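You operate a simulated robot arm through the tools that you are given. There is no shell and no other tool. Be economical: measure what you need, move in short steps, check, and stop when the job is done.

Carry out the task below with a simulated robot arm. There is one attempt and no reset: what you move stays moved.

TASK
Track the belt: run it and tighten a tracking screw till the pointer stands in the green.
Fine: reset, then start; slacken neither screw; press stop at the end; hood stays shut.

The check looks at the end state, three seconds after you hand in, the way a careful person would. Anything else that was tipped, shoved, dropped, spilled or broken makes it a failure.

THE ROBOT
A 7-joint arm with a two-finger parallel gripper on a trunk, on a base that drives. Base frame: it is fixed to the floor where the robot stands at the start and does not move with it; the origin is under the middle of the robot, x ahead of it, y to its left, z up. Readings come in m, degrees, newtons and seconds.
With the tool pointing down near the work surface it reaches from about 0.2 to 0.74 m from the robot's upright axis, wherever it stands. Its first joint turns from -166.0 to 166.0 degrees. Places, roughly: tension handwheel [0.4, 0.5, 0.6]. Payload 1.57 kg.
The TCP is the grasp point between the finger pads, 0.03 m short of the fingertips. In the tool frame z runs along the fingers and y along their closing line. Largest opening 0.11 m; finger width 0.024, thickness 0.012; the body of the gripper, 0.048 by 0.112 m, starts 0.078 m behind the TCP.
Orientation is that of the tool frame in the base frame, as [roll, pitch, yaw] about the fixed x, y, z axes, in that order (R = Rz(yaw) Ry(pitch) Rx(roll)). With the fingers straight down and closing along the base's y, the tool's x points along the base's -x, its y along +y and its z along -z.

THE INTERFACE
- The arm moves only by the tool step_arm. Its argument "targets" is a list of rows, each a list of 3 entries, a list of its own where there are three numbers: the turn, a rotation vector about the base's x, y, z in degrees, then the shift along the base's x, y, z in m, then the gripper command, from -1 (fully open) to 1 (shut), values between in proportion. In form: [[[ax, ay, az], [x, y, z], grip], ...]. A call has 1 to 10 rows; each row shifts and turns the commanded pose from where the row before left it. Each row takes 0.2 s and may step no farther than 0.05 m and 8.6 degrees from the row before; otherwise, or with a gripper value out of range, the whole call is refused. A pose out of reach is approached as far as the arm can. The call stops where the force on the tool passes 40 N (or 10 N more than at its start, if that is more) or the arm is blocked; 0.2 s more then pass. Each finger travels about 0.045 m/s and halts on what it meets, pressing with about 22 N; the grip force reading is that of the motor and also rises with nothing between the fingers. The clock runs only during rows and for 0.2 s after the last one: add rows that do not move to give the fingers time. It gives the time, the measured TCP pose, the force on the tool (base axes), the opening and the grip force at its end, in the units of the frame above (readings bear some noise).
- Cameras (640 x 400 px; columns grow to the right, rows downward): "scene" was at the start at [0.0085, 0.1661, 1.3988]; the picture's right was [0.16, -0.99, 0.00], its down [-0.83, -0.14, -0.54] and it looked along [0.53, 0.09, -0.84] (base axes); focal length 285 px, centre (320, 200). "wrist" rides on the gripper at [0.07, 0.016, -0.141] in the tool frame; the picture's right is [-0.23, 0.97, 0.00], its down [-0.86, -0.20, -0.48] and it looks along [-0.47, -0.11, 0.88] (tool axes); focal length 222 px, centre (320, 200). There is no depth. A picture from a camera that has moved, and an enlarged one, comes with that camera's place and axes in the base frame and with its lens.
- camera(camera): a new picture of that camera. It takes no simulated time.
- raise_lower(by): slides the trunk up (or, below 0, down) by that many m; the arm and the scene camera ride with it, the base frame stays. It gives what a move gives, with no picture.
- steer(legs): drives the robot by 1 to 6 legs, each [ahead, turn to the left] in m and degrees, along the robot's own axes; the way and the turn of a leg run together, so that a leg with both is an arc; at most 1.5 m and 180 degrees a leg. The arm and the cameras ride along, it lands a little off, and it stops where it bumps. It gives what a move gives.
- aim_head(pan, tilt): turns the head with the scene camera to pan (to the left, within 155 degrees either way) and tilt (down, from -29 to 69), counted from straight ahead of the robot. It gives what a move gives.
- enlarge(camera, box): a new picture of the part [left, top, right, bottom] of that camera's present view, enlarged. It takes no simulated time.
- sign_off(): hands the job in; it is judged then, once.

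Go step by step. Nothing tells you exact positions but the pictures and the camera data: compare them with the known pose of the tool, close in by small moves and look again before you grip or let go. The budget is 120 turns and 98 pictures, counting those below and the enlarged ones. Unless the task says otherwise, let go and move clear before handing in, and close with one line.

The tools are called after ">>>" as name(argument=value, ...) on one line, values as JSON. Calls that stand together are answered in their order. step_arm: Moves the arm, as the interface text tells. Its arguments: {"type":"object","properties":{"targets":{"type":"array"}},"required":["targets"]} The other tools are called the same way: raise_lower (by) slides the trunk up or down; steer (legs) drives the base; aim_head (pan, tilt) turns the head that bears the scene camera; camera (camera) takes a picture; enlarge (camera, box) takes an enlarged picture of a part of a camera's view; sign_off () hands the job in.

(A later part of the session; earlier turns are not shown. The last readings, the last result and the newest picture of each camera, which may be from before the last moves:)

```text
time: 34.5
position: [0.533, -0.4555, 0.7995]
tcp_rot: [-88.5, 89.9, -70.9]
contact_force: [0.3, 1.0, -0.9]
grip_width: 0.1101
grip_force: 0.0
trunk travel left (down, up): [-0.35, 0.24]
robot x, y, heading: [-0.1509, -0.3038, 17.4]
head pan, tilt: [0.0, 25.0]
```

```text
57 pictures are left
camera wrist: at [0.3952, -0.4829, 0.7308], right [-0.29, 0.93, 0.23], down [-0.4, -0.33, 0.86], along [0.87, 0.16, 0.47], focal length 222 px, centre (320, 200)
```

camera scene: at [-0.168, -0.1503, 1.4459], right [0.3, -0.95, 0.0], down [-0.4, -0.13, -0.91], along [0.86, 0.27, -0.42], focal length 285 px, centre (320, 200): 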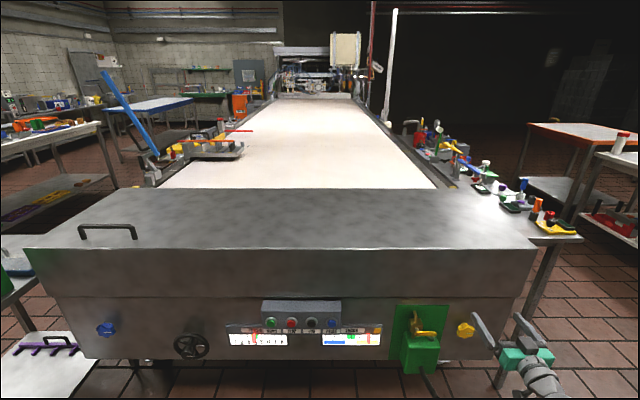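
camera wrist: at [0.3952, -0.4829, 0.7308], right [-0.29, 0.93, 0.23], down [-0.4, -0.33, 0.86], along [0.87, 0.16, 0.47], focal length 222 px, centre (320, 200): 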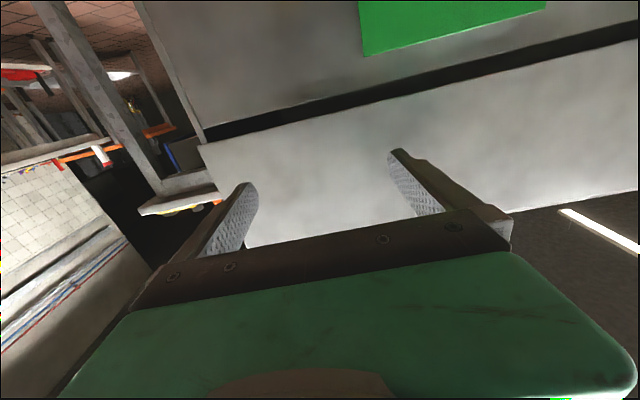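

Now I lower to knob height while pre-rolling the gripper counter-clockwise so there is room to turn clockwise.

>>> step_arm(targets=[[[-7.63, -2.4, 0], [0, 0, -0.023], -1], [[-7.63, -2.4, 0], [0, 0, -0.023], -1], [[-7.63, -2.4, 0], [0, 0, -0.023], -1], [[-7.63, -2.4, 0], [0, 0, -0.023], -1], [[-7.63, -2.4, 0], [0, 0, -0.023], -1], [[-7.63, -2.4, 0], [0, 0, -0.023], -1], [[-7.63, -2.4, 0], [0, 0, -0.023], -1], [[0, 0, 0], [0, 0, 0], -1]])

>>> camera(camera="wrist")

>>> enlarge(camera="scene", box=[220, 290, 560, 400])

```text
time: 36.3
position: [0.5323, -0.4558, 0.6375]
tcp_rot: [-90.1, 33.8, -72.6]
contact_force: [-0.3, 0.2, 0.2]
grip_width: 0.11
grip_force: 0.1
trunk travel left (down, up): [-0.35, 0.24]
robot x, y, heading: [-0.154, -0.3086, 17.3]
head pan, tilt: [0.0, 25.0]
```

```text
56 pictures are left
camera wrist: at [0.4135, -0.5444, 0.5882], right [-0.22, 0.7, -0.68], down [-0.64, 0.43, 0.64], along [0.74, 0.58, 0.35], focal length 222 px, centre (320, 200)
```

wrist: 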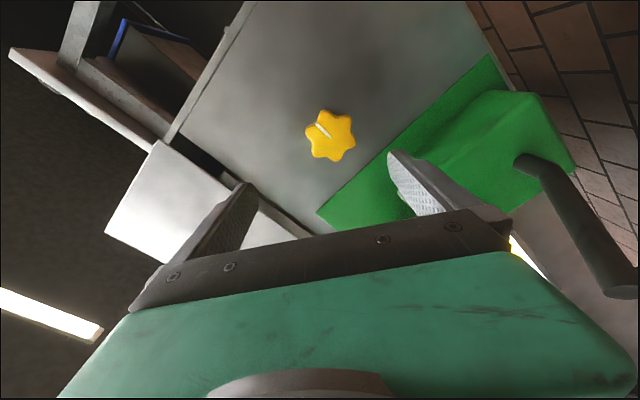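

```text
1.88 times, centred on (390, 345) of scene
camera zoom: at [-0.1678, -0.1506, 1.4459], right [0.3, -0.95, 0.0], down [-0.4, -0.13, -0.91], along [0.86, 0.27, -0.42], focal length 536 px, centre (188, -73)
```

zoom: 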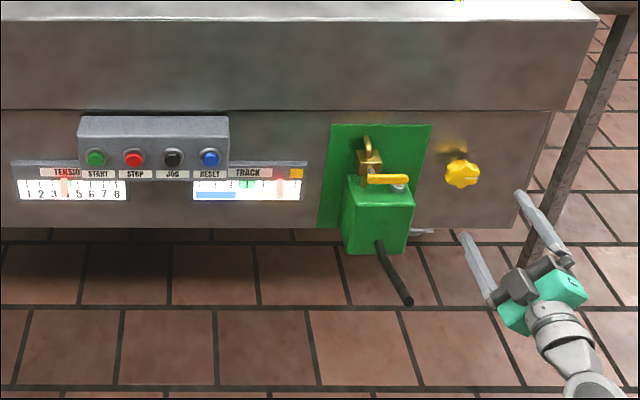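

The knob centre re-measures at about [0.643, -0.420, 0.624], on the tool axis but 0.013 m lower. I adjust height and move closer to check finger/lobe alignment.

>>> step_arm(targets=[[[0, 0, 0], [0, 0, -0.0135], -1], [[0, 0, 0], [0.0286, 0.009, 0], -1], [[0, 0, 0], [0.0286, 0.009, 0], -1], [[0, 0, 0], [0, 0, 0], -1]])

>>> camera(camera="wrist")

>>> enlarge(camera="scene", box=[380, 290, 560, 400])

```text
time: 37.3
position: [0.5904, -0.4349, 0.6245]
tcp_rot: [-90.1, 33.9, -72.6]
contact_force: [-0.5, -0.2, 0.2]
grip_width: 0.1101
grip_force: 0.0
trunk travel left (down, up): [-0.35, 0.24]
robot x, y, heading: [-0.149, -0.307, 17.5]
head pan, tilt: [0.0, 25.0]
```

```text
54 pictures are left
camera wrist: at [0.4708, -0.5245, 0.5741], right [-0.22, 0.7, -0.68], down [-0.64, 0.43, 0.64], along [0.74, 0.58, 0.35], focal length 222 px, centre (320, 200)
```

wrist: 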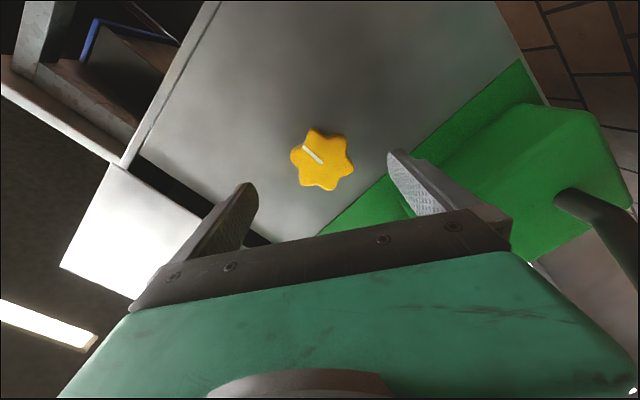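

```text
3.56 times, centred on (470, 345) of scene
camera zoom: at [-0.1678, -0.1505, 1.4459], right [0.3, -0.95, 0.0], down [-0.4, -0.13, -0.91], along [0.86, 0.27, -0.42], focal length 1014 px, centre (-213, -316)
```

zoom: 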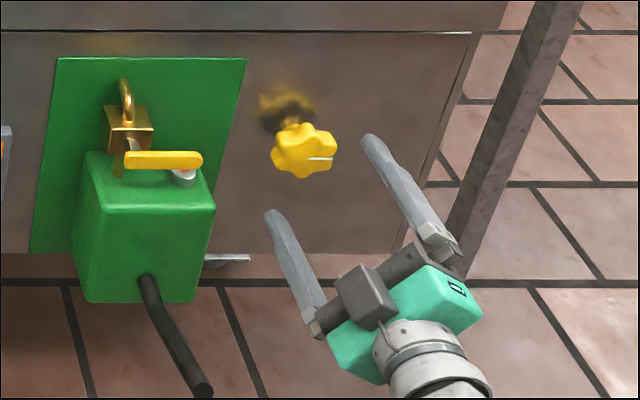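

The knob is centred between the fingers; its valleys are about 15° off the closing line, so I roll a bit more, advance so the pads straddle it, and look before gripping.

>>> step_arm(targets=[[[-7.15, -2.25, 0], [0, -0.001, -0.002], -1], [[-7.15, -2.25, 0], [0, 0, 0], -1], [[0, 0, 0], [0.0239, 0.0075, 0], -1], [[0, 0, 0], [0.0239, 0.0075, 0], -1], [[0, 0, 0], [0, 0, 0], -1]])

>>> camera(camera="wrist")

>>> enlarge(camera="scene", box=[380, 290, 560, 400])

```text
time: 38.5
position: [0.6376, -0.4208, 0.621]
tcp_rot: [-90.1, 18.9, -72.6]
contact_force: [0.5, 0.1, -0.6]
grip_width: 0.11
grip_force: 0.1
trunk travel left (down, up): [-0.35, 0.24]
robot x, y, heading: [-0.1522, -0.3096, 17.5]
head pan, tilt: [0.0, 25.0]
```

```text
52 pictures are left
camera wrist: at [0.5226, -0.522, 0.5872], right [-0.16, 0.51, -0.85], down [-0.68, 0.57, 0.47], along [0.72, 0.65, 0.25], focal length 222 px, centre (320, 200)
```

wrist: 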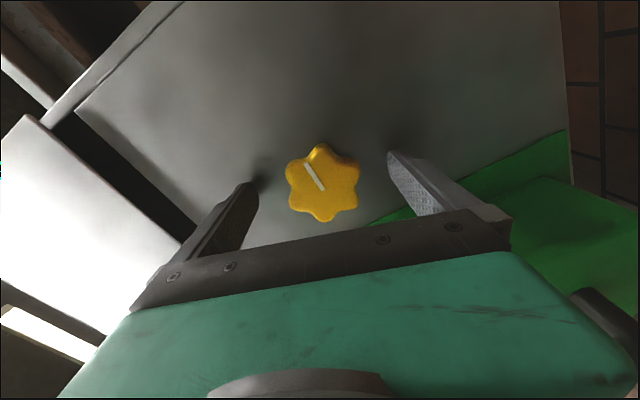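

```text
3.56 times, centred on (470, 345) of scene
camera zoom: at [-0.1678, -0.1505, 1.4459], right [0.3, -0.95, 0.0], down [-0.4, -0.13, -0.91], along [0.86, 0.27, -0.42], focal length 1014 px, centre (-213, -316)
```

zoom: 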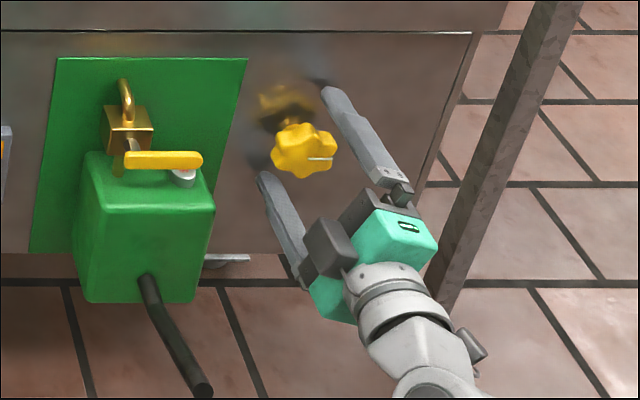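

The fingers straddle the knob with valleys aligned. I advance a few mm more and close.

>>> step_arm(targets=[[[0, 0, 0], [0.0057, 0.0018, 0], -1], [[0, 0, 0], [0, 0, 0], 0], [[0, 0, 0], [0, 0, 0], 0.3], [[0, 0, 0], [0, 0, 0], 0.6], [[0, 0, 0], [0, 0, 0], 1], [[0, 0, 0], [0, 0, 0], 1], [[0, 0, 0], [0, 0, 0], 1]])

>>> camera(camera="wrist")

>>> enlarge(camera="scene", box=[220, 300, 520, 400])

```text
time: 39.5
position: [0.6411, -0.4243, 0.6221]
tcp_rot: [-90.1, 19.0, -72.8]
contact_force: [-3.1, -2.1, 2.5]
grip_width: 0.0685
grip_force: 2.2
trunk travel left (down, up): [-0.35, 0.24]
robot x, y, heading: [-0.1518, -0.3089, 17.2]
head pan, tilt: [0.0, 25.0]
stopped in row 4: the force on the tool passed its limit (the readings are from after the stop); the commanded pose is now the measured one
```

```text
50 pictures are left
camera wrist: at [0.5255, -0.5228, 0.5871], right [-0.16, 0.51, -0.85], down [-0.68, 0.57, 0.47], along [0.72, 0.65, 0.25], focal length 222 px, centre (320, 200)
```

wrist: 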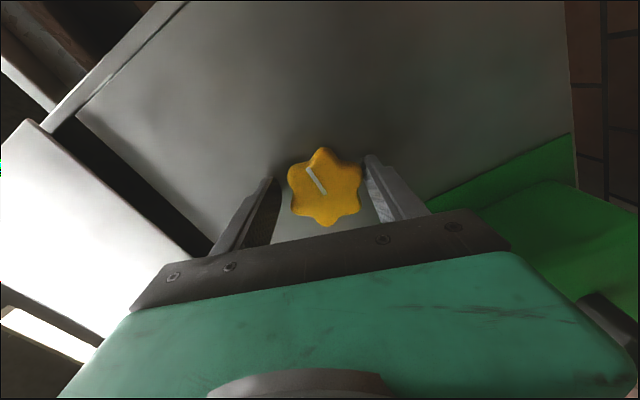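

```text
2.13 times, centred on (370, 350) of scene
camera zoom: at [-0.1695, -0.1509, 1.4459], right [0.3, -0.96, 0.0], down [-0.4, -0.12, -0.91], along [0.87, 0.27, -0.42], focal length 608 px, centre (213, -120)
```

zoom: 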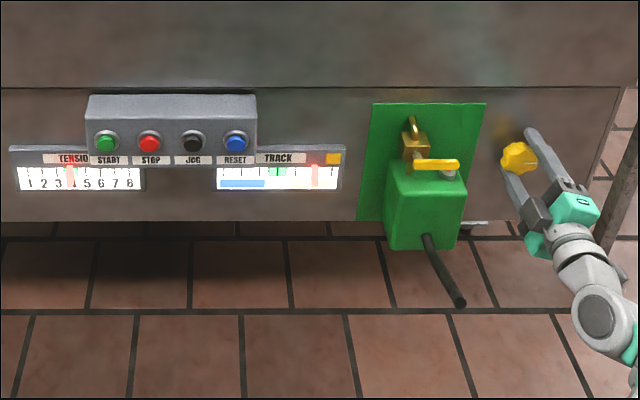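

The lower finger touched first; the knob sits ~4 mm toward it. I shift the tool by that and close again more gently.

>>> step_arm(targets=[[[0, 0, 0], [-0.0004, 0.0013, -0.004], 0.25], [[0, 0, 0], [0, 0, 0], 0.35], [[0, 0, 0], [0, 0, 0], 0.4], [[0, 0, 0], [0, 0, 0], 0.45], [[0, 0, 0], [0, 0, 0], 0.5], [[0, 0, 0], [0, 0, 0], 0.6], [[0, 0, 0], [0, 0, 0], 1], [[0, 0, 0], [0, 0, 0], 1]])

>>> camera(camera="wrist")

```text
time: 41.3
position: [0.6416, -0.4227, 0.6186]
tcp_rot: [-90.0, 19.0, -72.8]
contact_force: [-27.1, -13.3, 5.9]
grip_width: 0.0566
grip_force: 29.7
trunk travel left (down, up): [-0.35, 0.24]
robot x, y, heading: [-0.1513, -0.3085, 17.5]
head pan, tilt: [0.0, 25.0]
```

```text
48 pictures are left
camera wrist: at [0.5253, -0.5218, 0.5835], right [-0.16, 0.51, -0.85], down [-0.68, 0.57, 0.47], along [0.72, 0.65, 0.25], focal length 222 px, centre (320, 200)
```

wrist: 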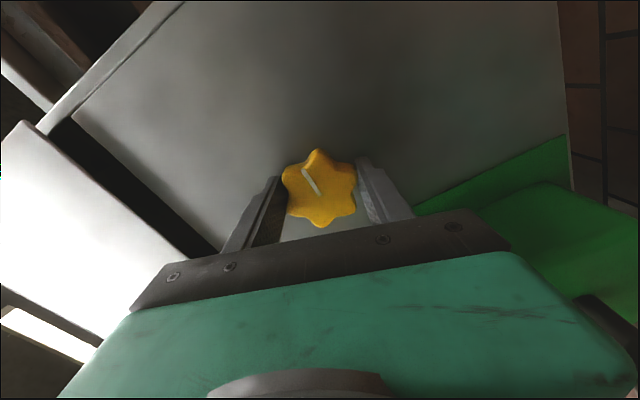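

Gripped at 57 mm, but there is a ~30 N push along the axis. I relieve it by easing back slightly.

>>> step_arm(targets=[[[0, 0, 0], [-0.0025, -0.0008, 0], 1], [[0, 0, 0], [0, 0, 0], 1]])

>>> enlarge(camera="scene", box=[430, 300, 550, 380])

```text
time: 41.9
position: [0.6405, -0.4222, 0.6196]
tcp_rot: [-90.1, 19.0, -72.8]
contact_force: [2.7, -10.1, 3.8]
grip_width: 0.0566
grip_force: 45.0
trunk travel left (down, up): [-0.35, 0.24]
robot x, y, heading: [-0.1537, -0.3089, 17.4]
head pan, tilt: [0.0, 25.0]
```

```text
5.00 times, centred on (490, 340) of scene
camera zoom: at [-0.1677, -0.1512, 1.4459], right [0.3, -0.95, 0.0], down [-0.4, -0.13, -0.91], along [0.87, 0.27, -0.42], focal length 1425 px, centre (-530, -500)
```

zoom: 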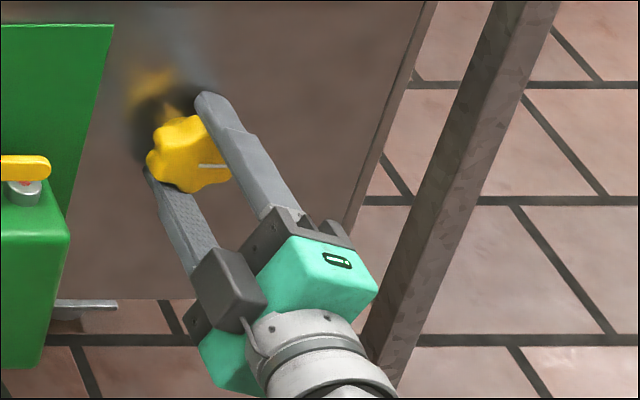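

Solid grip now with low force. I turn clockwise (into the screw) by 24° and watch the pointer.

>>> step_arm(targets=[[[5.7, 1.8, 0], [0, 0, 0], 1], [[5.7, 1.8, 0], [0, 0, 0], 1], [[5.7, 1.8, 0], [0, 0, 0], 1], [[5.7, 1.8, 0], [0, 0, 0], 1], [[0, 0, 0], [0, 0, 0], 1]])

>>> camera(camera="wrist")

>>> enlarge(camera="scene", box=[220, 300, 520, 400])

```text
time: 43.1
position: [0.641, -0.4213, 0.6195]
tcp_rot: [-90.2, 42.9, -72.7]
contact_force: [13.2, -6.2, 7.0]
grip_width: 0.0563
grip_force: 45.0
trunk travel left (down, up): [-0.35, 0.24]
robot x, y, heading: [-0.1493, -0.3111, 17.4]
head pan, tilt: [0.0, 25.0]
```

```text
46 pictures are left
camera wrist: at [0.519, -0.5018, 0.5621], right [-0.25, 0.79, -0.56], down [-0.6, 0.33, 0.73], along [0.76, 0.52, 0.39], focal length 222 px, centre (320, 200)
```

wrist: 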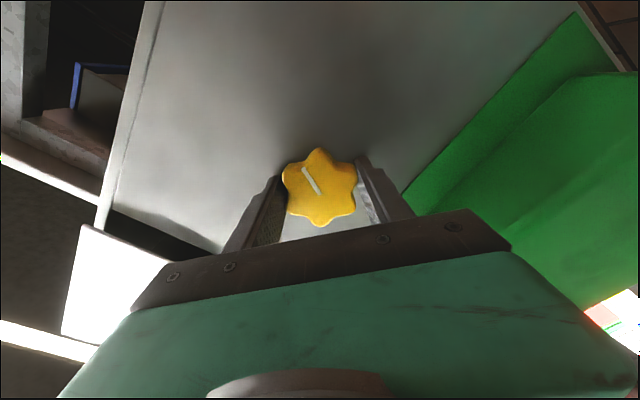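

```text
2.13 times, centred on (370, 350) of scene
camera zoom: at [-0.1677, -0.1511, 1.446], right [0.3, -0.95, 0.0], down [-0.4, -0.13, -0.91], along [0.87, 0.27, -0.42], focal length 608 px, centre (213, -120)
```

zoom: 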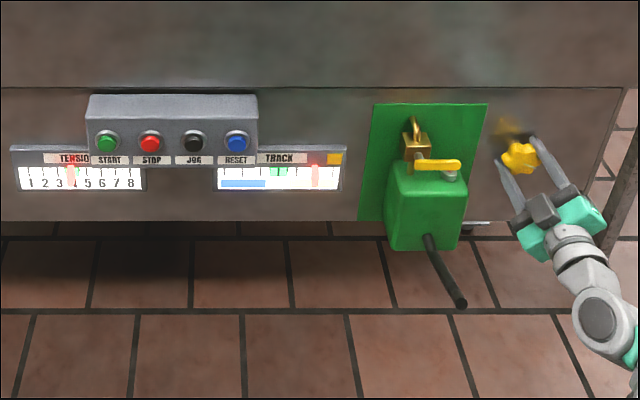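

The knob turns with the gripper. I wait a couple of seconds and check the pointer closely for the effect.

>>> enlarge(camera="scene", box=[320, 320, 390, 350])

>>> step_arm(targets=[[[0, 0, 0], [0, 0, 0], 1], [[0, 0, 0], [0, 0, 0], 1], [[0, 0, 0], [0, 0, 0], 1], [[0, 0, 0], [0, 0, 0], 1], [[0, 0, 0], [0, 0, 0], 1], [[0, 0, 0], [0, 0, 0], 1], [[0, 0, 0], [0, 0, 0], 1], [[0, 0, 0], [0, 0, 0], 1], [[0, 0, 0], [0, 0, 0], 1], [[0, 0, 0], [0, 0, 0], 1]])

>>> enlarge(camera="scene", box=[320, 320, 390, 350])

```text
9.14 times, centred on (355, 335) of scene
camera zoom: at [-0.1677, -0.1511, 1.446], right [0.3, -0.95, 0.0], down [-0.4, -0.13, -0.91], along [0.87, 0.27, -0.42], focal length 2606 px, centre (0, -1034)
```

zoom: 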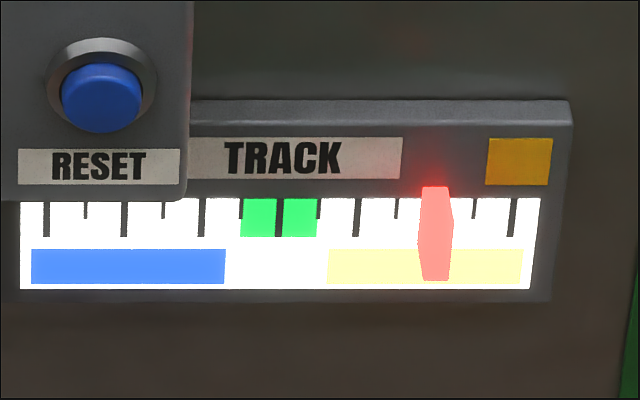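

```text
time: 45.3
position: [0.6397, -0.4216, 0.6174]
tcp_rot: [-90.4, 42.8, -72.8]
contact_force: [21.4, -1.8, 15.0]
grip_width: 0.0561
grip_force: 45.3
trunk travel left (down, up): [-0.35, 0.24]
robot x, y, heading: [-0.1565, -0.3048, 17.3]
head pan, tilt: [0.0, 25.0]
```

```text
9.14 times, centred on (355, 335) of scene
camera zoom: at [-0.1677, -0.1506, 1.4459], right [0.3, -0.95, 0.0], down [-0.4, -0.13, -0.91], along [0.87, 0.27, -0.42], focal length 2606 px, centre (0, -1034)
```

zoom: 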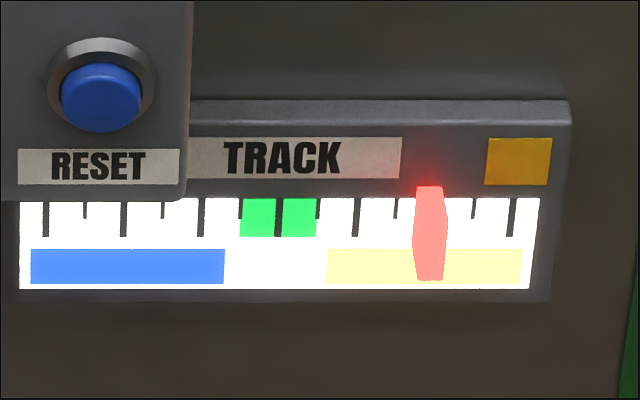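

Tightening yellow moves the pointer left, the right way. I ease forward 1 mm (the screw draws in) and turn further.

>>> step_arm(targets=[[[5.7, 1.8, 0], [0.001, 0.0003, 0.001], 1], [[5.7, 1.8, 0], [0.0005, 0.0, 0], 1], [[5.7, 1.8, 0], [0.0005, 0, 0], 1], [[5.7, 1.8, 0], [0, 0, 0], 1], [[5.7, 1.8, 0], [0, 0, 0], 1], [[5.7, 1.8, 0], [0, 0, 0], 1], [[0, 0, 0], [0, 0, 0], 1]])

>>> camera(camera="wrist")

>>> enlarge(camera="scene", box=[320, 320, 390, 350])

```text
time: 46.9
position: [0.6393, -0.4213, 0.6193]
tcp_rot: [-92.1, 79.0, -74.5]
contact_force: [-19.9, 1.6, 5.2]
grip_width: 0.0559
grip_force: 45.0
trunk travel left (down, up): [-0.35, 0.24]
robot x, y, heading: [-0.1485, -0.3065, 16.9]
head pan, tilt: [0.0, 25.0]
```

```text
42 pictures are left
camera wrist: at [0.5055, -0.4611, 0.5496], right [-0.3, 0.95, 0.04], down [-0.44, -0.17, 0.88], along [0.85, 0.25, 0.47], focal length 222 px, centre (320, 200)
```

wrist: 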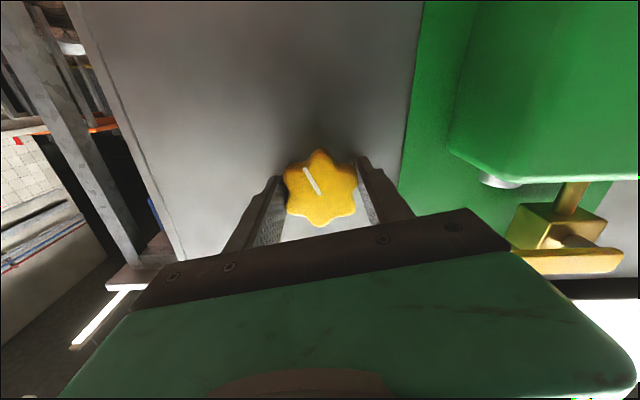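

```text
9.14 times, centred on (355, 335) of scene
camera zoom: at [-0.1698, -0.1506, 1.4458], right [0.3, -0.95, 0.0], down [-0.4, -0.13, -0.91], along [0.87, 0.27, -0.42], focal length 2606 px, centre (0, -1034)
```

zoom: 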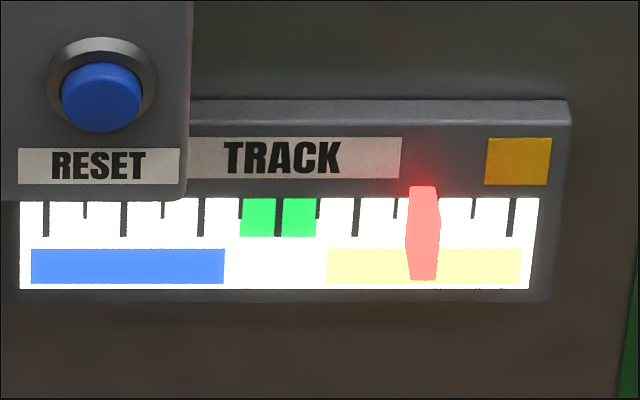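

Pointer keeps drifting left slowly after a 60° turn. I ease the axial force and wait to learn the steady response before turning more.

>>> step_arm(targets=[[[0, 0, 0], [-0.0015, -0.0004, 0], 1], [[0, 0, 0], [0, 0, 0], 1], [[0, 0, 0], [0, 0, 0], 1], [[0, 0, 0], [0, 0, 0], 1], [[0, 0, 0], [0, 0, 0], 1], [[0, 0, 0], [0, 0, 0], 1], [[0, 0, 0], [0, 0, 0], 1], [[0, 0, 0], [0, 0, 0], 1], [[0, 0, 0], [0, 0, 0], 1], [[0, 0, 0], [0, 0, 0], 1]])

>>> step_arm(targets=[[[0, 0, 0], [0, 0, 0], 1], [[0, 0, 0], [0, 0, 0], 1], [[0, 0, 0], [0, 0, 0], 1], [[0, 0, 0], [0, 0, 0], 1], [[0, 0, 0], [0, 0, 0], 1], [[0, 0, 0], [0, 0, 0], 1], [[0, 0, 0], [0, 0, 0], 1], [[0, 0, 0], [0, 0, 0], 1], [[0, 0, 0], [0, 0, 0], 1], [[0, 0, 0], [0, 0, 0], 1]])

>>> enlarge(camera="scene", box=[320, 320, 390, 350])

```text
time: 49.1
position: [0.639, -0.4214, 0.6181]
tcp_rot: [-92.1, 78.7, -74.4]
contact_force: [-5.8, 9.9, -7.0]
grip_width: 0.0563
grip_force: 45.5
trunk travel left (down, up): [-0.35, 0.24]
robot x, y, heading: [-0.1497, -0.31, 17.4]
head pan, tilt: [0.0, 25.0]
```

```text
time: 51.3
position: [0.6397, -0.4208, 0.6171]
tcp_rot: [-92.1, 78.8, -74.5]
contact_force: [-8.9, 13.4, -11.5]
grip_width: 0.0561
grip_force: 44.7
trunk travel left (down, up): [-0.35, 0.24]
robot x, y, heading: [-0.1556, -0.3079, 17.4]
head pan, tilt: [0.0, 25.0]
```

```text
9.14 times, centred on (355, 335) of scene
camera zoom: at [-0.1673, -0.1498, 1.4458], right [0.3, -0.95, 0.0], down [-0.4, -0.13, -0.91], along [0.86, 0.27, -0.42], focal length 2606 px, centre (0, -1034)
```

zoom: 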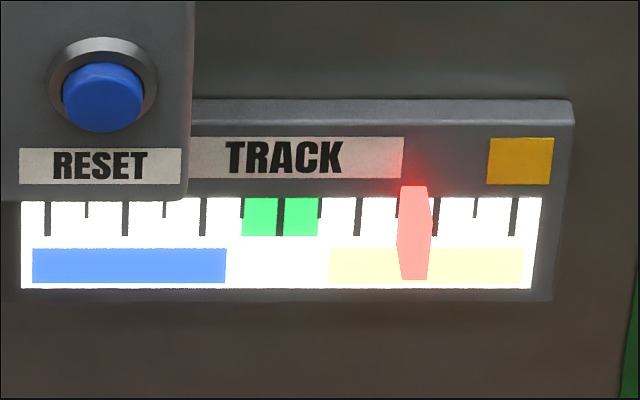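

Response is roughly 25 px of the needed ~155 px per 60°, with lag, so about one full turn in total. I turn another 48°; the isolator key is clear by ~5 cm.

>>> step_arm(targets=[[[5.7, 1.8, 0], [0, 0, 0.0005], 1], [[5.7, 1.8, 0], [0, -0.0005, 0.0005], 1], [[5.7, 1.8, 0], [0, 0, 0], 1], [[5.7, 1.8, 0], [0, 0, 0], 1], [[5.7, 1.8, 0], [0, 0, 0], 1], [[5.7, 1.8, 0], [0, 0, 0], 1], [[5.7, 1.8, 0], [0, 0, 0], 1], [[5.7, 1.8, 0], [0, 0, 0], 1]])

>>> camera(camera="scene")

>>> camera(camera="wrist")

```text
time: 53.1
position: [0.6406, -0.4197, 0.6199]
tcp_rot: [90.7, 53.3, 108.7]
contact_force: [-8.4, 30.7, -12.7]
grip_width: 0.0562
grip_force: 45.0
trunk travel left (down, up): [-0.35, 0.24]
robot x, y, heading: [-0.1539, -0.3059, 17.5]
head pan, tilt: [0.0, 25.0]
```

```text
39 pictures are left
camera scene: at [-0.1677, -0.1484, 1.4457], right [0.3, -0.95, 0.0], down [-0.4, -0.13, -0.91], along [0.86, 0.27, -0.42], focal length 285 px, centre (320, 200)
```

scene: 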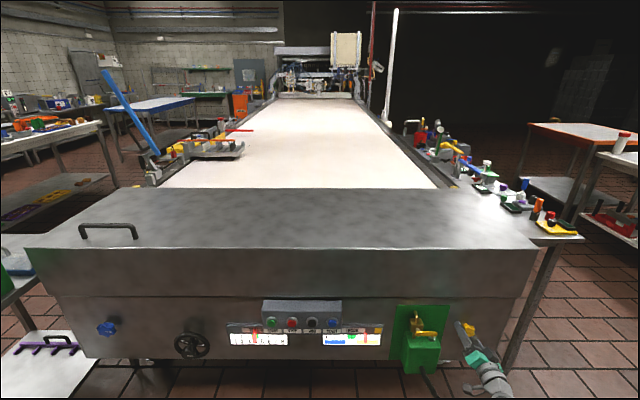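

```text
38 pictures are left
camera wrist: at [0.4895, -0.4114, 0.5756], right [-0.19, 0.62, 0.76], down [-0.24, -0.78, 0.57], along [0.95, -0.07, 0.3], focal length 222 px, centre (320, 200)
```

wrist: 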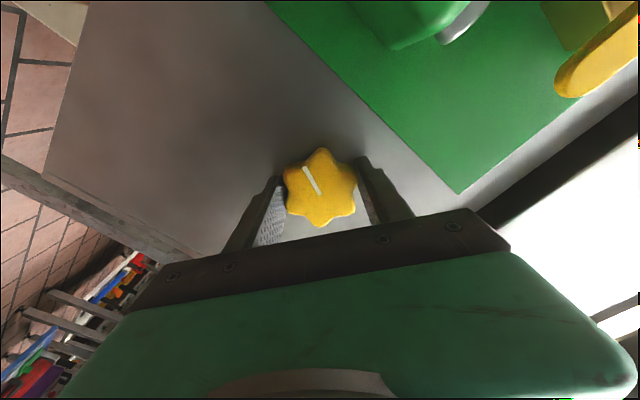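

Lateral load built up from a small axis offset; I relieve it and keep turning another 42°.

>>> step_arm(targets=[[[0, 0, 0], [-0.0005, 0.0022, -0.001], 1], [[5.7, 1.8, 0], [0, 0, 0], 1], [[5.7, 1.8, 0], [0, 0, 0], 1], [[5.7, 1.8, 0], [0, 0, 0], 1], [[5.7, 1.8, 0], [0, 0, 0], 1], [[5.7, 1.8, 0], [0, 0, 0], 1], [[5.7, 1.8, 0], [0, 0, 0], 1], [[5.7, 1.8, 0], [0, 0, 0], 1]])

>>> enlarge(camera="scene", box=[320, 320, 390, 350])

>>> camera(camera="wrist")

```text
time: 54.9
position: [0.6399, -0.4199, 0.6191]
tcp_rot: [90.0, 11.5, 107.9]
contact_force: [2.3, 25.4, -0.4]
grip_width: 0.0561
grip_force: 44.7
trunk travel left (down, up): [-0.35, 0.24]
robot x, y, heading: [-0.1545, -0.3039, 17.5]
head pan, tilt: [0.0, 25.0]
```

```text
9.14 times, centred on (355, 335) of scene
camera zoom: at [-0.168, -0.1483, 1.4457], right [0.3, -0.95, 0.0], down [-0.4, -0.13, -0.91], along [0.86, 0.27, -0.42], focal length 2606 px, centre (0, -1034)
```

zoom: 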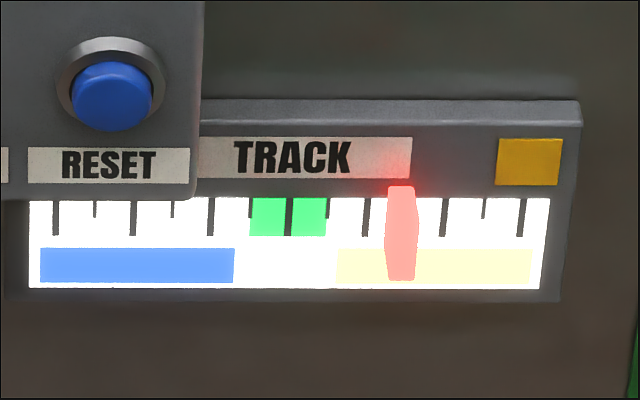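

```text
36 pictures are left
camera wrist: at [0.4845, -0.3946, 0.6238], right [0.01, -0.03, 1.0], down [-0.19, -0.98, -0.02], along [0.98, -0.19, -0.01], focal length 222 px, centre (320, 200)
```

wrist: 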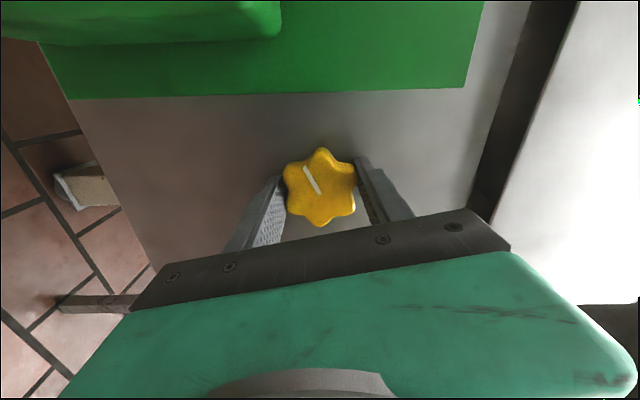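

About 150° turned; pointer offset from green went from 157 to 114 px and still moving. I continue another 36°.

>>> step_arm(targets=[[[0, 0, 0], [-0.0003, 0.002, 0], 1], [[5.7, 1.8, 0], [0, 0, 0], 1], [[5.7, 1.8, 0], [0, 0, 0], 1], [[5.7, 1.8, 0], [0, 0, 0], 1], [[5.7, 1.8, 0], [0, 0, 0], 1], [[5.7, 1.8, 0], [0, 0, 0], 1], [[5.7, 1.8, 0], [0, 0, 0], 1], [[0, 0, 0], [0, 0, 0], 1]])

>>> camera(camera="scene")

```text
time: 56.7
position: [0.6394, -0.4196, 0.6212]
tcp_rot: [89.6, -24.3, 107.7]
contact_force: [-1.5, -4.8, 8.2]
grip_width: 0.0562
grip_force: 45.3
trunk travel left (down, up): [-0.35, 0.24]
robot x, y, heading: [-0.1513, -0.3092, 17.1]
head pan, tilt: [0.0, 25.0]
```

```text
35 pictures are left
camera scene: at [-0.1685, -0.1502, 1.446], right [0.3, -0.96, 0.0], down [-0.4, -0.12, -0.91], along [0.87, 0.27, -0.42], focal length 285 px, centre (320, 200)
```

scene: 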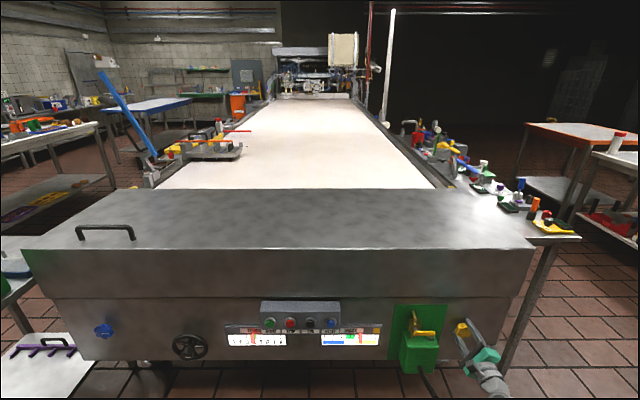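

About 186° turned with low forces. I let the pointer settle and read it.

>>> step_arm(targets=[[[0, 0, 0], [0, 0, 0], 1], [[0, 0, 0], [0, 0, 0], 1], [[0, 0, 0], [0, 0, 0], 1], [[0, 0, 0], [0, 0, 0], 1], [[0, 0, 0], [0, 0, 0], 1], [[0, 0, 0], [0, 0, 0], 1], [[0, 0, 0], [0, 0, 0], 1], [[0, 0, 0], [0, 0, 0], 1], [[0, 0, 0], [0, 0, 0], 1], [[0, 0, 0], [0, 0, 0], 1]])

>>> step_arm(targets=[[[0, 0, 0], [0, 0, 0], 1], [[0, 0, 0], [0, 0, 0], 1], [[0, 0, 0], [0, 0, 0], 1], [[0, 0, 0], [0, 0, 0], 1], [[0, 0, 0], [0, 0, 0], 1], [[0, 0, 0], [0, 0, 0], 1], [[0, 0, 0], [0, 0, 0], 1], [[0, 0, 0], [0, 0, 0], 1], [[0, 0, 0], [0, 0, 0], 1], [[0, 0, 0], [0, 0, 0], 1]])

>>> enlarge(camera="scene", box=[320, 320, 390, 350])

>>> step_arm(targets=[[[0, 0, 0], [0, 0, 0], 1], [[0, 0, 0], [0, 0, 0], 1], [[0, 0, 0], [0, 0, 0], 1], [[0, 0, 0], [0, 0, 0], 1], [[0, 0, 0], [0, 0, 0], 1], [[0, 0, 0], [0, 0, 0], 1], [[0, 0, 0], [0, 0, 0], 1], [[0, 0, 0], [0, 0, 0], 1], [[0, 0, 0], [0, 0, 0], 1], [[0, 0, 0], [0, 0, 0], 1]])

>>> enlarge(camera="scene", box=[320, 320, 390, 350])

```text
time: 58.9
position: [0.6399, -0.4196, 0.6211]
tcp_rot: [89.6, -24.3, 107.8]
contact_force: [1.7, -24.8, 13.2]
grip_width: 0.0561
grip_force: 45.2
trunk travel left (down, up): [-0.35, 0.24]
robot x, y, heading: [-0.1556, -0.306, 17.4]
head pan, tilt: [0.0, 25.0]
```

```text
time: 61.1
position: [0.6402, -0.4197, 0.6215]
tcp_rot: [89.7, -24.3, 107.8]
contact_force: [5.9, -27.8, 15.2]
grip_width: 0.0561
grip_force: 45.5
trunk travel left (down, up): [-0.35, 0.24]
robot x, y, heading: [-0.153, -0.3093, 17.3]
head pan, tilt: [0.0, 25.0]
```

```text
9.14 times, centred on (355, 335) of scene
camera zoom: at [-0.1682, -0.1521, 1.4461], right [0.29, -0.96, 0.0], down [-0.4, -0.12, -0.91], along [0.87, 0.27, -0.42], focal length 2606 px, centre (0, -1034)
```

zoom: 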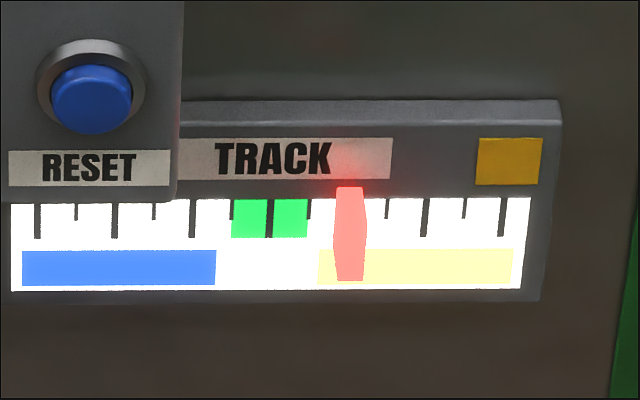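

```text
time: 63.3
position: [0.6396, -0.419, 0.6206]
tcp_rot: [89.5, -24.2, 107.8]
contact_force: [7.0, -27.9, 15.3]
grip_width: 0.0559
grip_force: 45.0
trunk travel left (down, up): [-0.35, 0.24]
robot x, y, heading: [-0.1506, -0.3098, 17.3]
head pan, tilt: [0.0, 25.0]
```

```text
9.14 times, centred on (355, 335) of scene
camera zoom: at [-0.1681, -0.1524, 1.4461], right [0.29, -0.96, 0.0], down [-0.4, -0.12, -0.91], along [0.87, 0.27, -0.42], focal length 2606 px, centre (0, -1034)
```

zoom: 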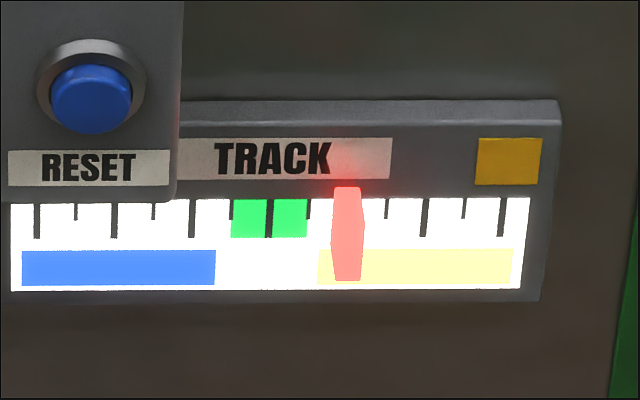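

Steady response is ~0.44 px/deg, so about 170° more centers it. I relieve the side load and continue 54°.

>>> step_arm(targets=[[[0, 0, 0], [-0.0003, -0.002, 0.001], 1], [[5.7, 1.8, 0], [0, 0, 0], 1], [[5.7, 1.8, 0], [0, 0, 0], 1], [[5.7, 1.8, 0], [0, 0, 0], 1], [[5.7, 1.8, 0], [0, 0, 0], 1], [[5.7, 1.8, 0], [0, 0, 0], 1], [[5.7, 1.8, 0], [0, 0, 0], 1], [[5.7, 1.8, 0], [0, 0, 0], 1], [[5.7, 1.8, 0], [0, 0, 0], 1], [[5.7, 1.8, 0], [0, 0, 0], 1]])

>>> camera(camera="wrist")

```text
time: 65.5
position: [0.6392, -0.4202, 0.6202]
tcp_rot: [88.0, -78.1, 109.6]
contact_force: [28.9, -8.3, 12.6]
grip_width: 0.0561
grip_force: 44.7
trunk travel left (down, up): [-0.35, 0.24]
robot x, y, heading: [-0.1538, -0.3075, 17.5]
head pan, tilt: [0.0, 25.0]
```

```text
32 pictures are left
camera wrist: at [0.5062, -0.4644, 0.6939], right [0.3, -0.95, -0.02], down [-0.46, -0.12, -0.88], along [0.84, 0.28, -0.47], focal length 222 px, centre (320, 200)
```

wrist: 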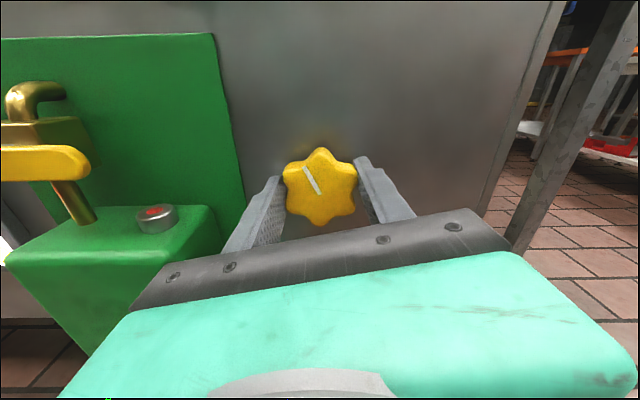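

~240° turned, all clear of the isolator. I follow the screw in by 2 mm and continue 48°.

>>> step_arm(targets=[[[0, 0, 0], [0.002, 0.0, 0.001], 1], [[5.7, 1.8, 0], [0, 0, 0], 1], [[5.7, 1.8, 0], [0, 0, 0], 1], [[5.7, 1.8, 0], [0, 0, 0], 1], [[5.7, 1.8, 0], [0, 0, 0], 1], [[5.7, 1.8, 0], [0, 0, 0], 1], [[5.7, 1.8, 0], [0, 0, 0], 1], [[5.7, 1.8, 0], [0, 0, 0], 1], [[5.7, 1.8, 0], [0, 0, 0], 1], [[0, 0, 0], [0, 0, 0], 1]])

>>> enlarge(camera="scene", box=[320, 320, 390, 350])

```text
time: 67.7
position: [0.6398, -0.4221, 0.622]
tcp_rot: [-89.8, -54.1, -73.0]
contact_force: [10.9, -21.7, 1.9]
grip_width: 0.0562
grip_force: 45.3
trunk travel left (down, up): [-0.35, 0.24]
robot x, y, heading: [-0.1519, -0.31, 16.9]
head pan, tilt: [0.0, 25.0]
```

```text
9.14 times, centred on (355, 335) of scene
camera zoom: at [-0.1663, -0.1526, 1.446], right [0.3, -0.96, 0.0], down [-0.4, -0.12, -0.91], along [0.87, 0.27, -0.42], focal length 2606 px, centre (0, -1034)
```

zoom: 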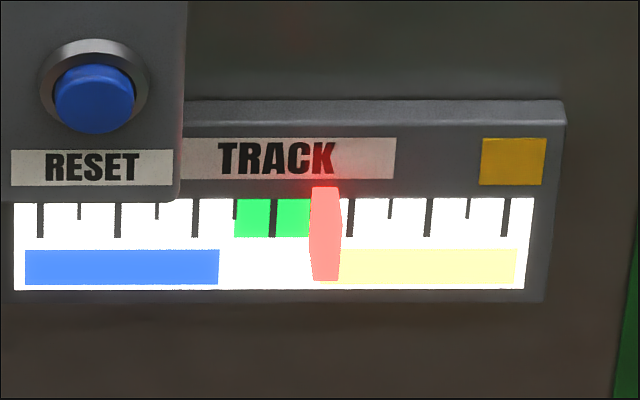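

287° turned; pointer now approaches the green. I continue another 48° and then let it settle.

>>> step_arm(targets=[[[0, 0, 0], [0.0008, -0.0015, 0], 1], [[5.7, 1.8, 0], [0, 0, 0], 1], [[5.7, 1.8, 0], [0, 0, 0], 1], [[5.7, 1.8, 0], [0, 0, 0], 1], [[5.7, 1.8, 0], [0, 0, 0], 1], [[5.7, 1.8, 0], [0, 0, 0], 1], [[5.7, 1.8, 0], [0, 0, 0], 1], [[5.7, 1.8, 0], [0, 0, 0], 1], [[5.7, 1.8, 0], [0, 0, 0], 1], [[0, 0, 0], [0, 0, 0], 1]])

>>> enlarge(camera="scene", box=[320, 320, 390, 350])

```text
time: 68.2
position: [0.6398, -0.4214, 0.6205]
tcp_rot: [-90.0, -53.5, -73.0]
contact_force: [14.7, -2.3, -7.9]
grip_width: 0.0559
grip_force: 45.0
out of reach, approached as far as the arm can: row 2
trunk travel left (down, up): [-0.35, 0.24]
robot x, y, heading: [-0.1518, -0.3084, 17.3]
head pan, tilt: [0.0, 25.0]
stopped in row 2: the force on the tool passed its limit (the readings are from after the stop); the commanded pose is now the measured one
```

```text
9.14 times, centred on (355, 335) of scene
camera zoom: at [-0.1649, -0.1513, 1.4457], right [0.3, -0.96, 0.0], down [-0.41, -0.12, -0.91], along [0.87, 0.27, -0.42], focal length 2606 px, centre (0, -1034)
```

zoom: 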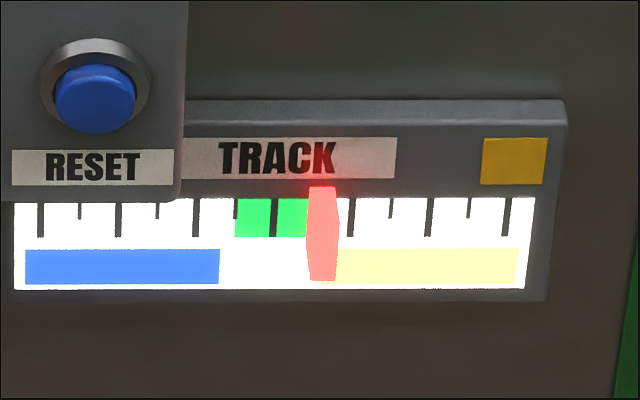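

The wrist reached its limit at ~287°. I open, back off, roll back 120° (two lobes), and will regrip for the rest.

>>> step_arm(targets=[[[0, 0, 0], [0, 0, 0], 0.3], [[0, 0, 0], [0, 0, 0], 0], [[0, 0, 0], [0, 0, 0], -0.5], [[0, 0, 0], [0, 0, 0], -1], [[0, 0, 0], [0, 0, 0], -1], [[0, 0, 0], [-0.0286, -0.009, 0], -1], [[0, 0, 0], [-0.0286, -0.009, 0], -1], [[0, 0, 0], [0, 0, 0], -1]])

>>> step_arm(targets=[[[-7.63, -2.4, 0], [0, 0, 0], -1], [[-7.63, -2.4, 0], [0, 0, 0], -1], [[-7.63, -2.4, 0], [0, 0, 0], -1], [[-7.63, -2.4, 0], [0, 0, 0], -1], [[-7.63, -2.4, 0], [0, 0, 0], -1], [[-7.63, -2.4, 0], [0, 0, 0], -1], [[-7.63, -2.4, 0], [0, 0, 0], -1], [[-7.63, -2.4, 0], [0, 0, 0], -1]])

>>> step_arm(targets=[[[-7.63, -2.4, 0], [0, 0, 0], -1], [[-7.63, -2.4, 0], [0, 0, 0], -1], [[-7.63, -2.4, 0], [0, 0, 0], -1], [[-7.63, -2.4, 0], [0, 0, 0], -1], [[-7.63, -2.4, 0], [0, 0, 0], -1], [[-7.63, -2.4, 0], [0, 0, 0], -1], [[-7.63, -2.4, 0], [0, 0, 0], -1], [[0, 0, 0], [0, 0, 0], -1]])

>>> camera(camera="wrist")

>>> enlarge(camera="scene", box=[320, 320, 390, 350])

```text
time: 70.0
position: [0.5807, -0.436, 0.6237]
tcp_rot: [-89.7, -53.6, -73.1]
contact_force: [-1.2, -0.1, -0.2]
grip_width: 0.1098
grip_force: 0.1
trunk travel left (down, up): [-0.35, 0.24]
robot x, y, heading: [-0.1526, -0.3064, 17.5]
head pan, tilt: [0.0, 25.0]
```

```text
time: 71.8
position: [0.5805, -0.4389, 0.6226]
tcp_rot: [89.1, -62.3, 108.2]
contact_force: [0.9, -0.5, -0.3]
grip_width: 0.1102
grip_force: 0.1
trunk travel left (down, up): [-0.35, 0.24]
robot x, y, heading: [-0.1515, -0.3073, 17.4]
head pan, tilt: [0.0, 25.0]
```

```text
time: 73.6
position: [0.5808, -0.4382, 0.6232]
tcp_rot: [89.6, -6.5, 107.9]
contact_force: [0.1, 0.5, 0.7]
grip_width: 0.11
grip_force: 0.1
trunk travel left (down, up): [-0.35, 0.24]
robot x, y, heading: [-0.1532, -0.3057, 17.2]
head pan, tilt: [0.0, 25.0]
```

```text
29 pictures are left
camera wrist: at [0.4269, -0.4173, 0.6481], right [0.1, -0.32, 0.94], down [-0.2, -0.93, -0.3], along [0.97, -0.16, -0.16], focal length 222 px, centre (320, 200)
```

wrist: 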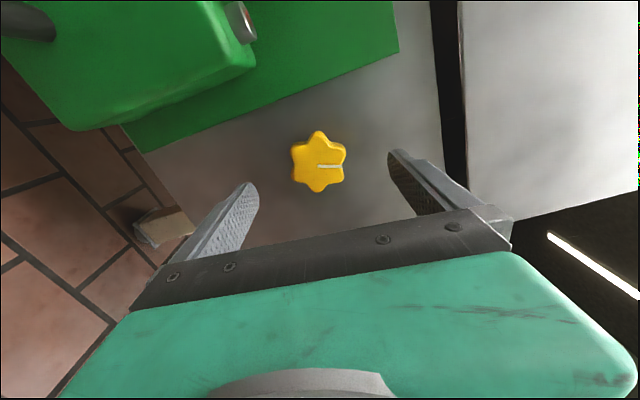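

```text
9.14 times, centred on (355, 335) of scene
camera zoom: at [-0.1671, -0.1512, 1.4459], right [0.3, -0.95, 0.0], down [-0.4, -0.13, -0.91], along [0.87, 0.27, -0.42], focal length 2606 px, centre (0, -1034)
```

zoom: 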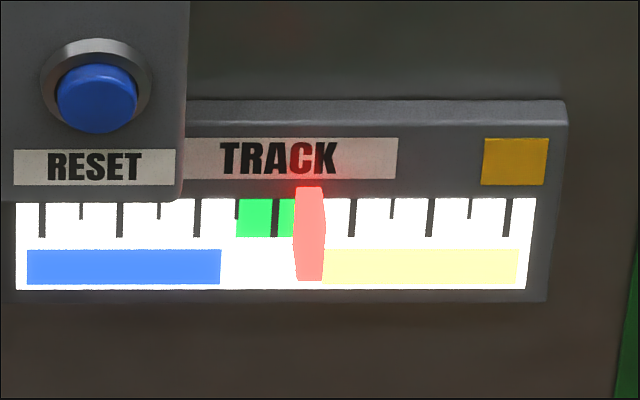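

Pointer is now on the right edge of green and still creeping. I go back in and regrip for a little more turn to centre it.

>>> step_arm(targets=[[[0, 0, 0], [0.0295, 0.009, -0.0015], -1], [[0, 0, 0], [0.0295, 0.009, -0.001], -1], [[0, 0, 0], [0, 0, 0], 0], [[0, 0, 0], [0, 0, 0], 0.25], [[0, 0, 0], [0, 0, 0], 0.35], [[0, 0, 0], [0, 0, 0], 0.42], [[0, 0, 0], [0, 0, 0], 0.46], [[0, 0, 0], [0, 0, 0], 0.5], [[0, 0, 0], [0, 0, 0], 1], [[0, 0, 0], [0, 0, 0], 1]])

>>> camera(camera="wrist")

>>> enlarge(camera="scene", box=[320, 320, 390, 350])

```text
time: 75.8
position: [0.6384, -0.421, 0.6197]
tcp_rot: [89.7, -6.4, 107.7]
contact_force: [3.9, -0.3, 3.8]
grip_width: 0.0559
grip_force: 45.1
trunk travel left (down, up): [-0.35, 0.24]
robot x, y, heading: [-0.151, -0.3091, 17.2]
head pan, tilt: [0.0, 25.0]
```

```text
27 pictures are left
camera wrist: at [0.4855, -0.3999, 0.6453], right [0.1, -0.32, 0.94], down [-0.2, -0.93, -0.3], along [0.97, -0.16, -0.16], focal length 222 px, centre (320, 200)
```

wrist: 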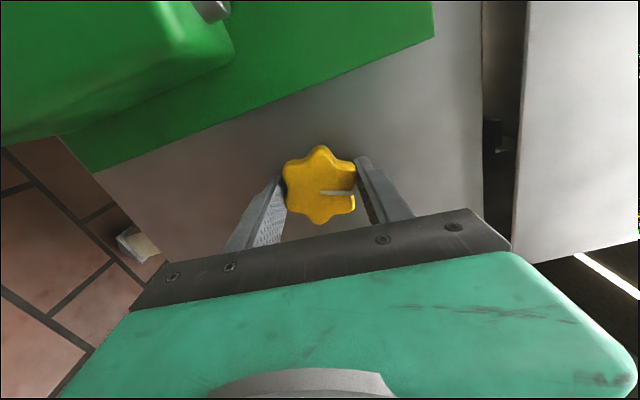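

```text
9.14 times, centred on (355, 335) of scene
camera zoom: at [-0.1672, -0.1511, 1.4459], right [0.3, -0.95, 0.0], down [-0.4, -0.13, -0.91], along [0.87, 0.27, -0.42], focal length 2606 px, centre (0, -1034)
```

zoom: 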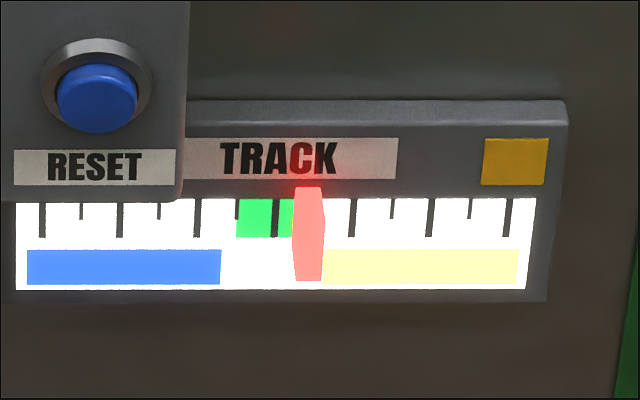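

Steady offset is ~32 px, needing ~73° more. The regrip is good, so I turn 60° and let it settle.

>>> step_arm(targets=[[[5.7, 1.8, 0], [0, 0, 0], 1], [[5.7, 1.8, 0], [0, 0, 0], 1], [[5.7, 1.8, 0], [0, 0, 0], 1], [[5.7, 1.8, 0], [0, 0, 0], 1], [[5.7, 1.8, 0], [0, 0, 0], 1], [[5.7, 1.8, 0], [0, 0, 0], 1], [[5.7, 1.8, 0], [0, 0, 0], 1], [[5.7, 1.8, 0], [0, 0, 0], 1], [[5.7, 1.8, 0], [0, 0, 0], 1], [[5.7, 1.8, 0], [0, 0, 0], 1]])

>>> step_arm(targets=[[[0, 0, 0], [0, 0, 0], 1], [[0, 0, 0], [0, 0, 0], 1], [[0, 0, 0], [0, 0, 0], 1], [[0, 0, 0], [0, 0, 0], 1], [[0, 0, 0], [0, 0, 0], 1], [[0, 0, 0], [0, 0, 0], 1], [[0, 0, 0], [0, 0, 0], 1], [[0, 0, 0], [0, 0, 0], 1], [[0, 0, 0], [0, 0, 0], 1], [[0, 0, 0], [0, 0, 0], 1]])

>>> step_arm(targets=[[[0, 0, 0], [0, 0, 0], 1], [[0, 0, 0], [0, 0, 0], 1], [[0, 0, 0], [0, 0, 0], 1], [[0, 0, 0], [0, 0, 0], 1], [[0, 0, 0], [0, 0, 0], 1], [[0, 0, 0], [0, 0, 0], 1], [[0, 0, 0], [0, 0, 0], 1], [[0, 0, 0], [0, 0, 0], 1], [[0, 0, 0], [0, 0, 0], 1], [[0, 0, 0], [0, 0, 0], 1]])

>>> enlarge(camera="scene", box=[320, 320, 390, 350])

```text
time: 78.0
position: [0.6402, -0.4212, 0.6194]
tcp_rot: [89.1, -66.4, 108.2]
contact_force: [-9.6, -2.6, -1.0]
grip_width: 0.0562
grip_force: 45.0
trunk travel left (down, up): [-0.35, 0.24]
robot x, y, heading: [-0.1523, -0.3069, 17.2]
head pan, tilt: [0.0, 25.0]
```

```text
time: 80.2
position: [0.6399, -0.4213, 0.621]
tcp_rot: [89.2, -66.4, 108.1]
contact_force: [-16.4, 0.4, -2.6]
grip_width: 0.056
grip_force: 45.1
trunk travel left (down, up): [-0.35, 0.24]
robot x, y, heading: [-0.1494, -0.3085, 17.0]
head pan, tilt: [0.0, 25.0]
```

```text
time: 82.4
position: [0.6395, -0.421, 0.6191]
tcp_rot: [89.2, -66.3, 108.2]
contact_force: [-20.0, 1.2, -6.6]
grip_width: 0.056
grip_force: 45.5
trunk travel left (down, up): [-0.35, 0.24]
robot x, y, heading: [-0.1534, -0.3066, 17.3]
head pan, tilt: [0.0, 25.0]
```

```text
9.14 times, centred on (355, 335) of scene
camera zoom: at [-0.1679, -0.1512, 1.4459], right [0.3, -0.96, 0.0], down [-0.4, -0.13, -0.91], along [0.87, 0.27, -0.42], focal length 2606 px, centre (0, -1034)
```

zoom: 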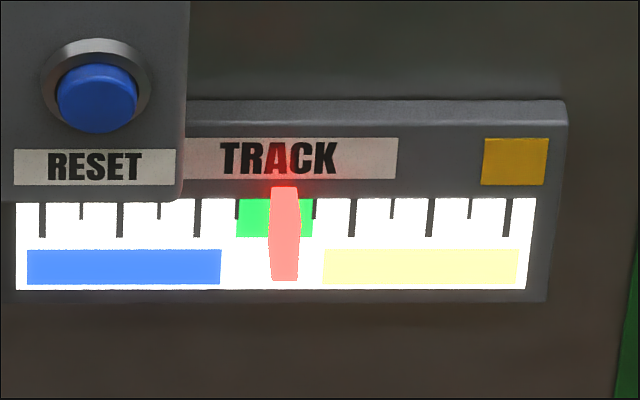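

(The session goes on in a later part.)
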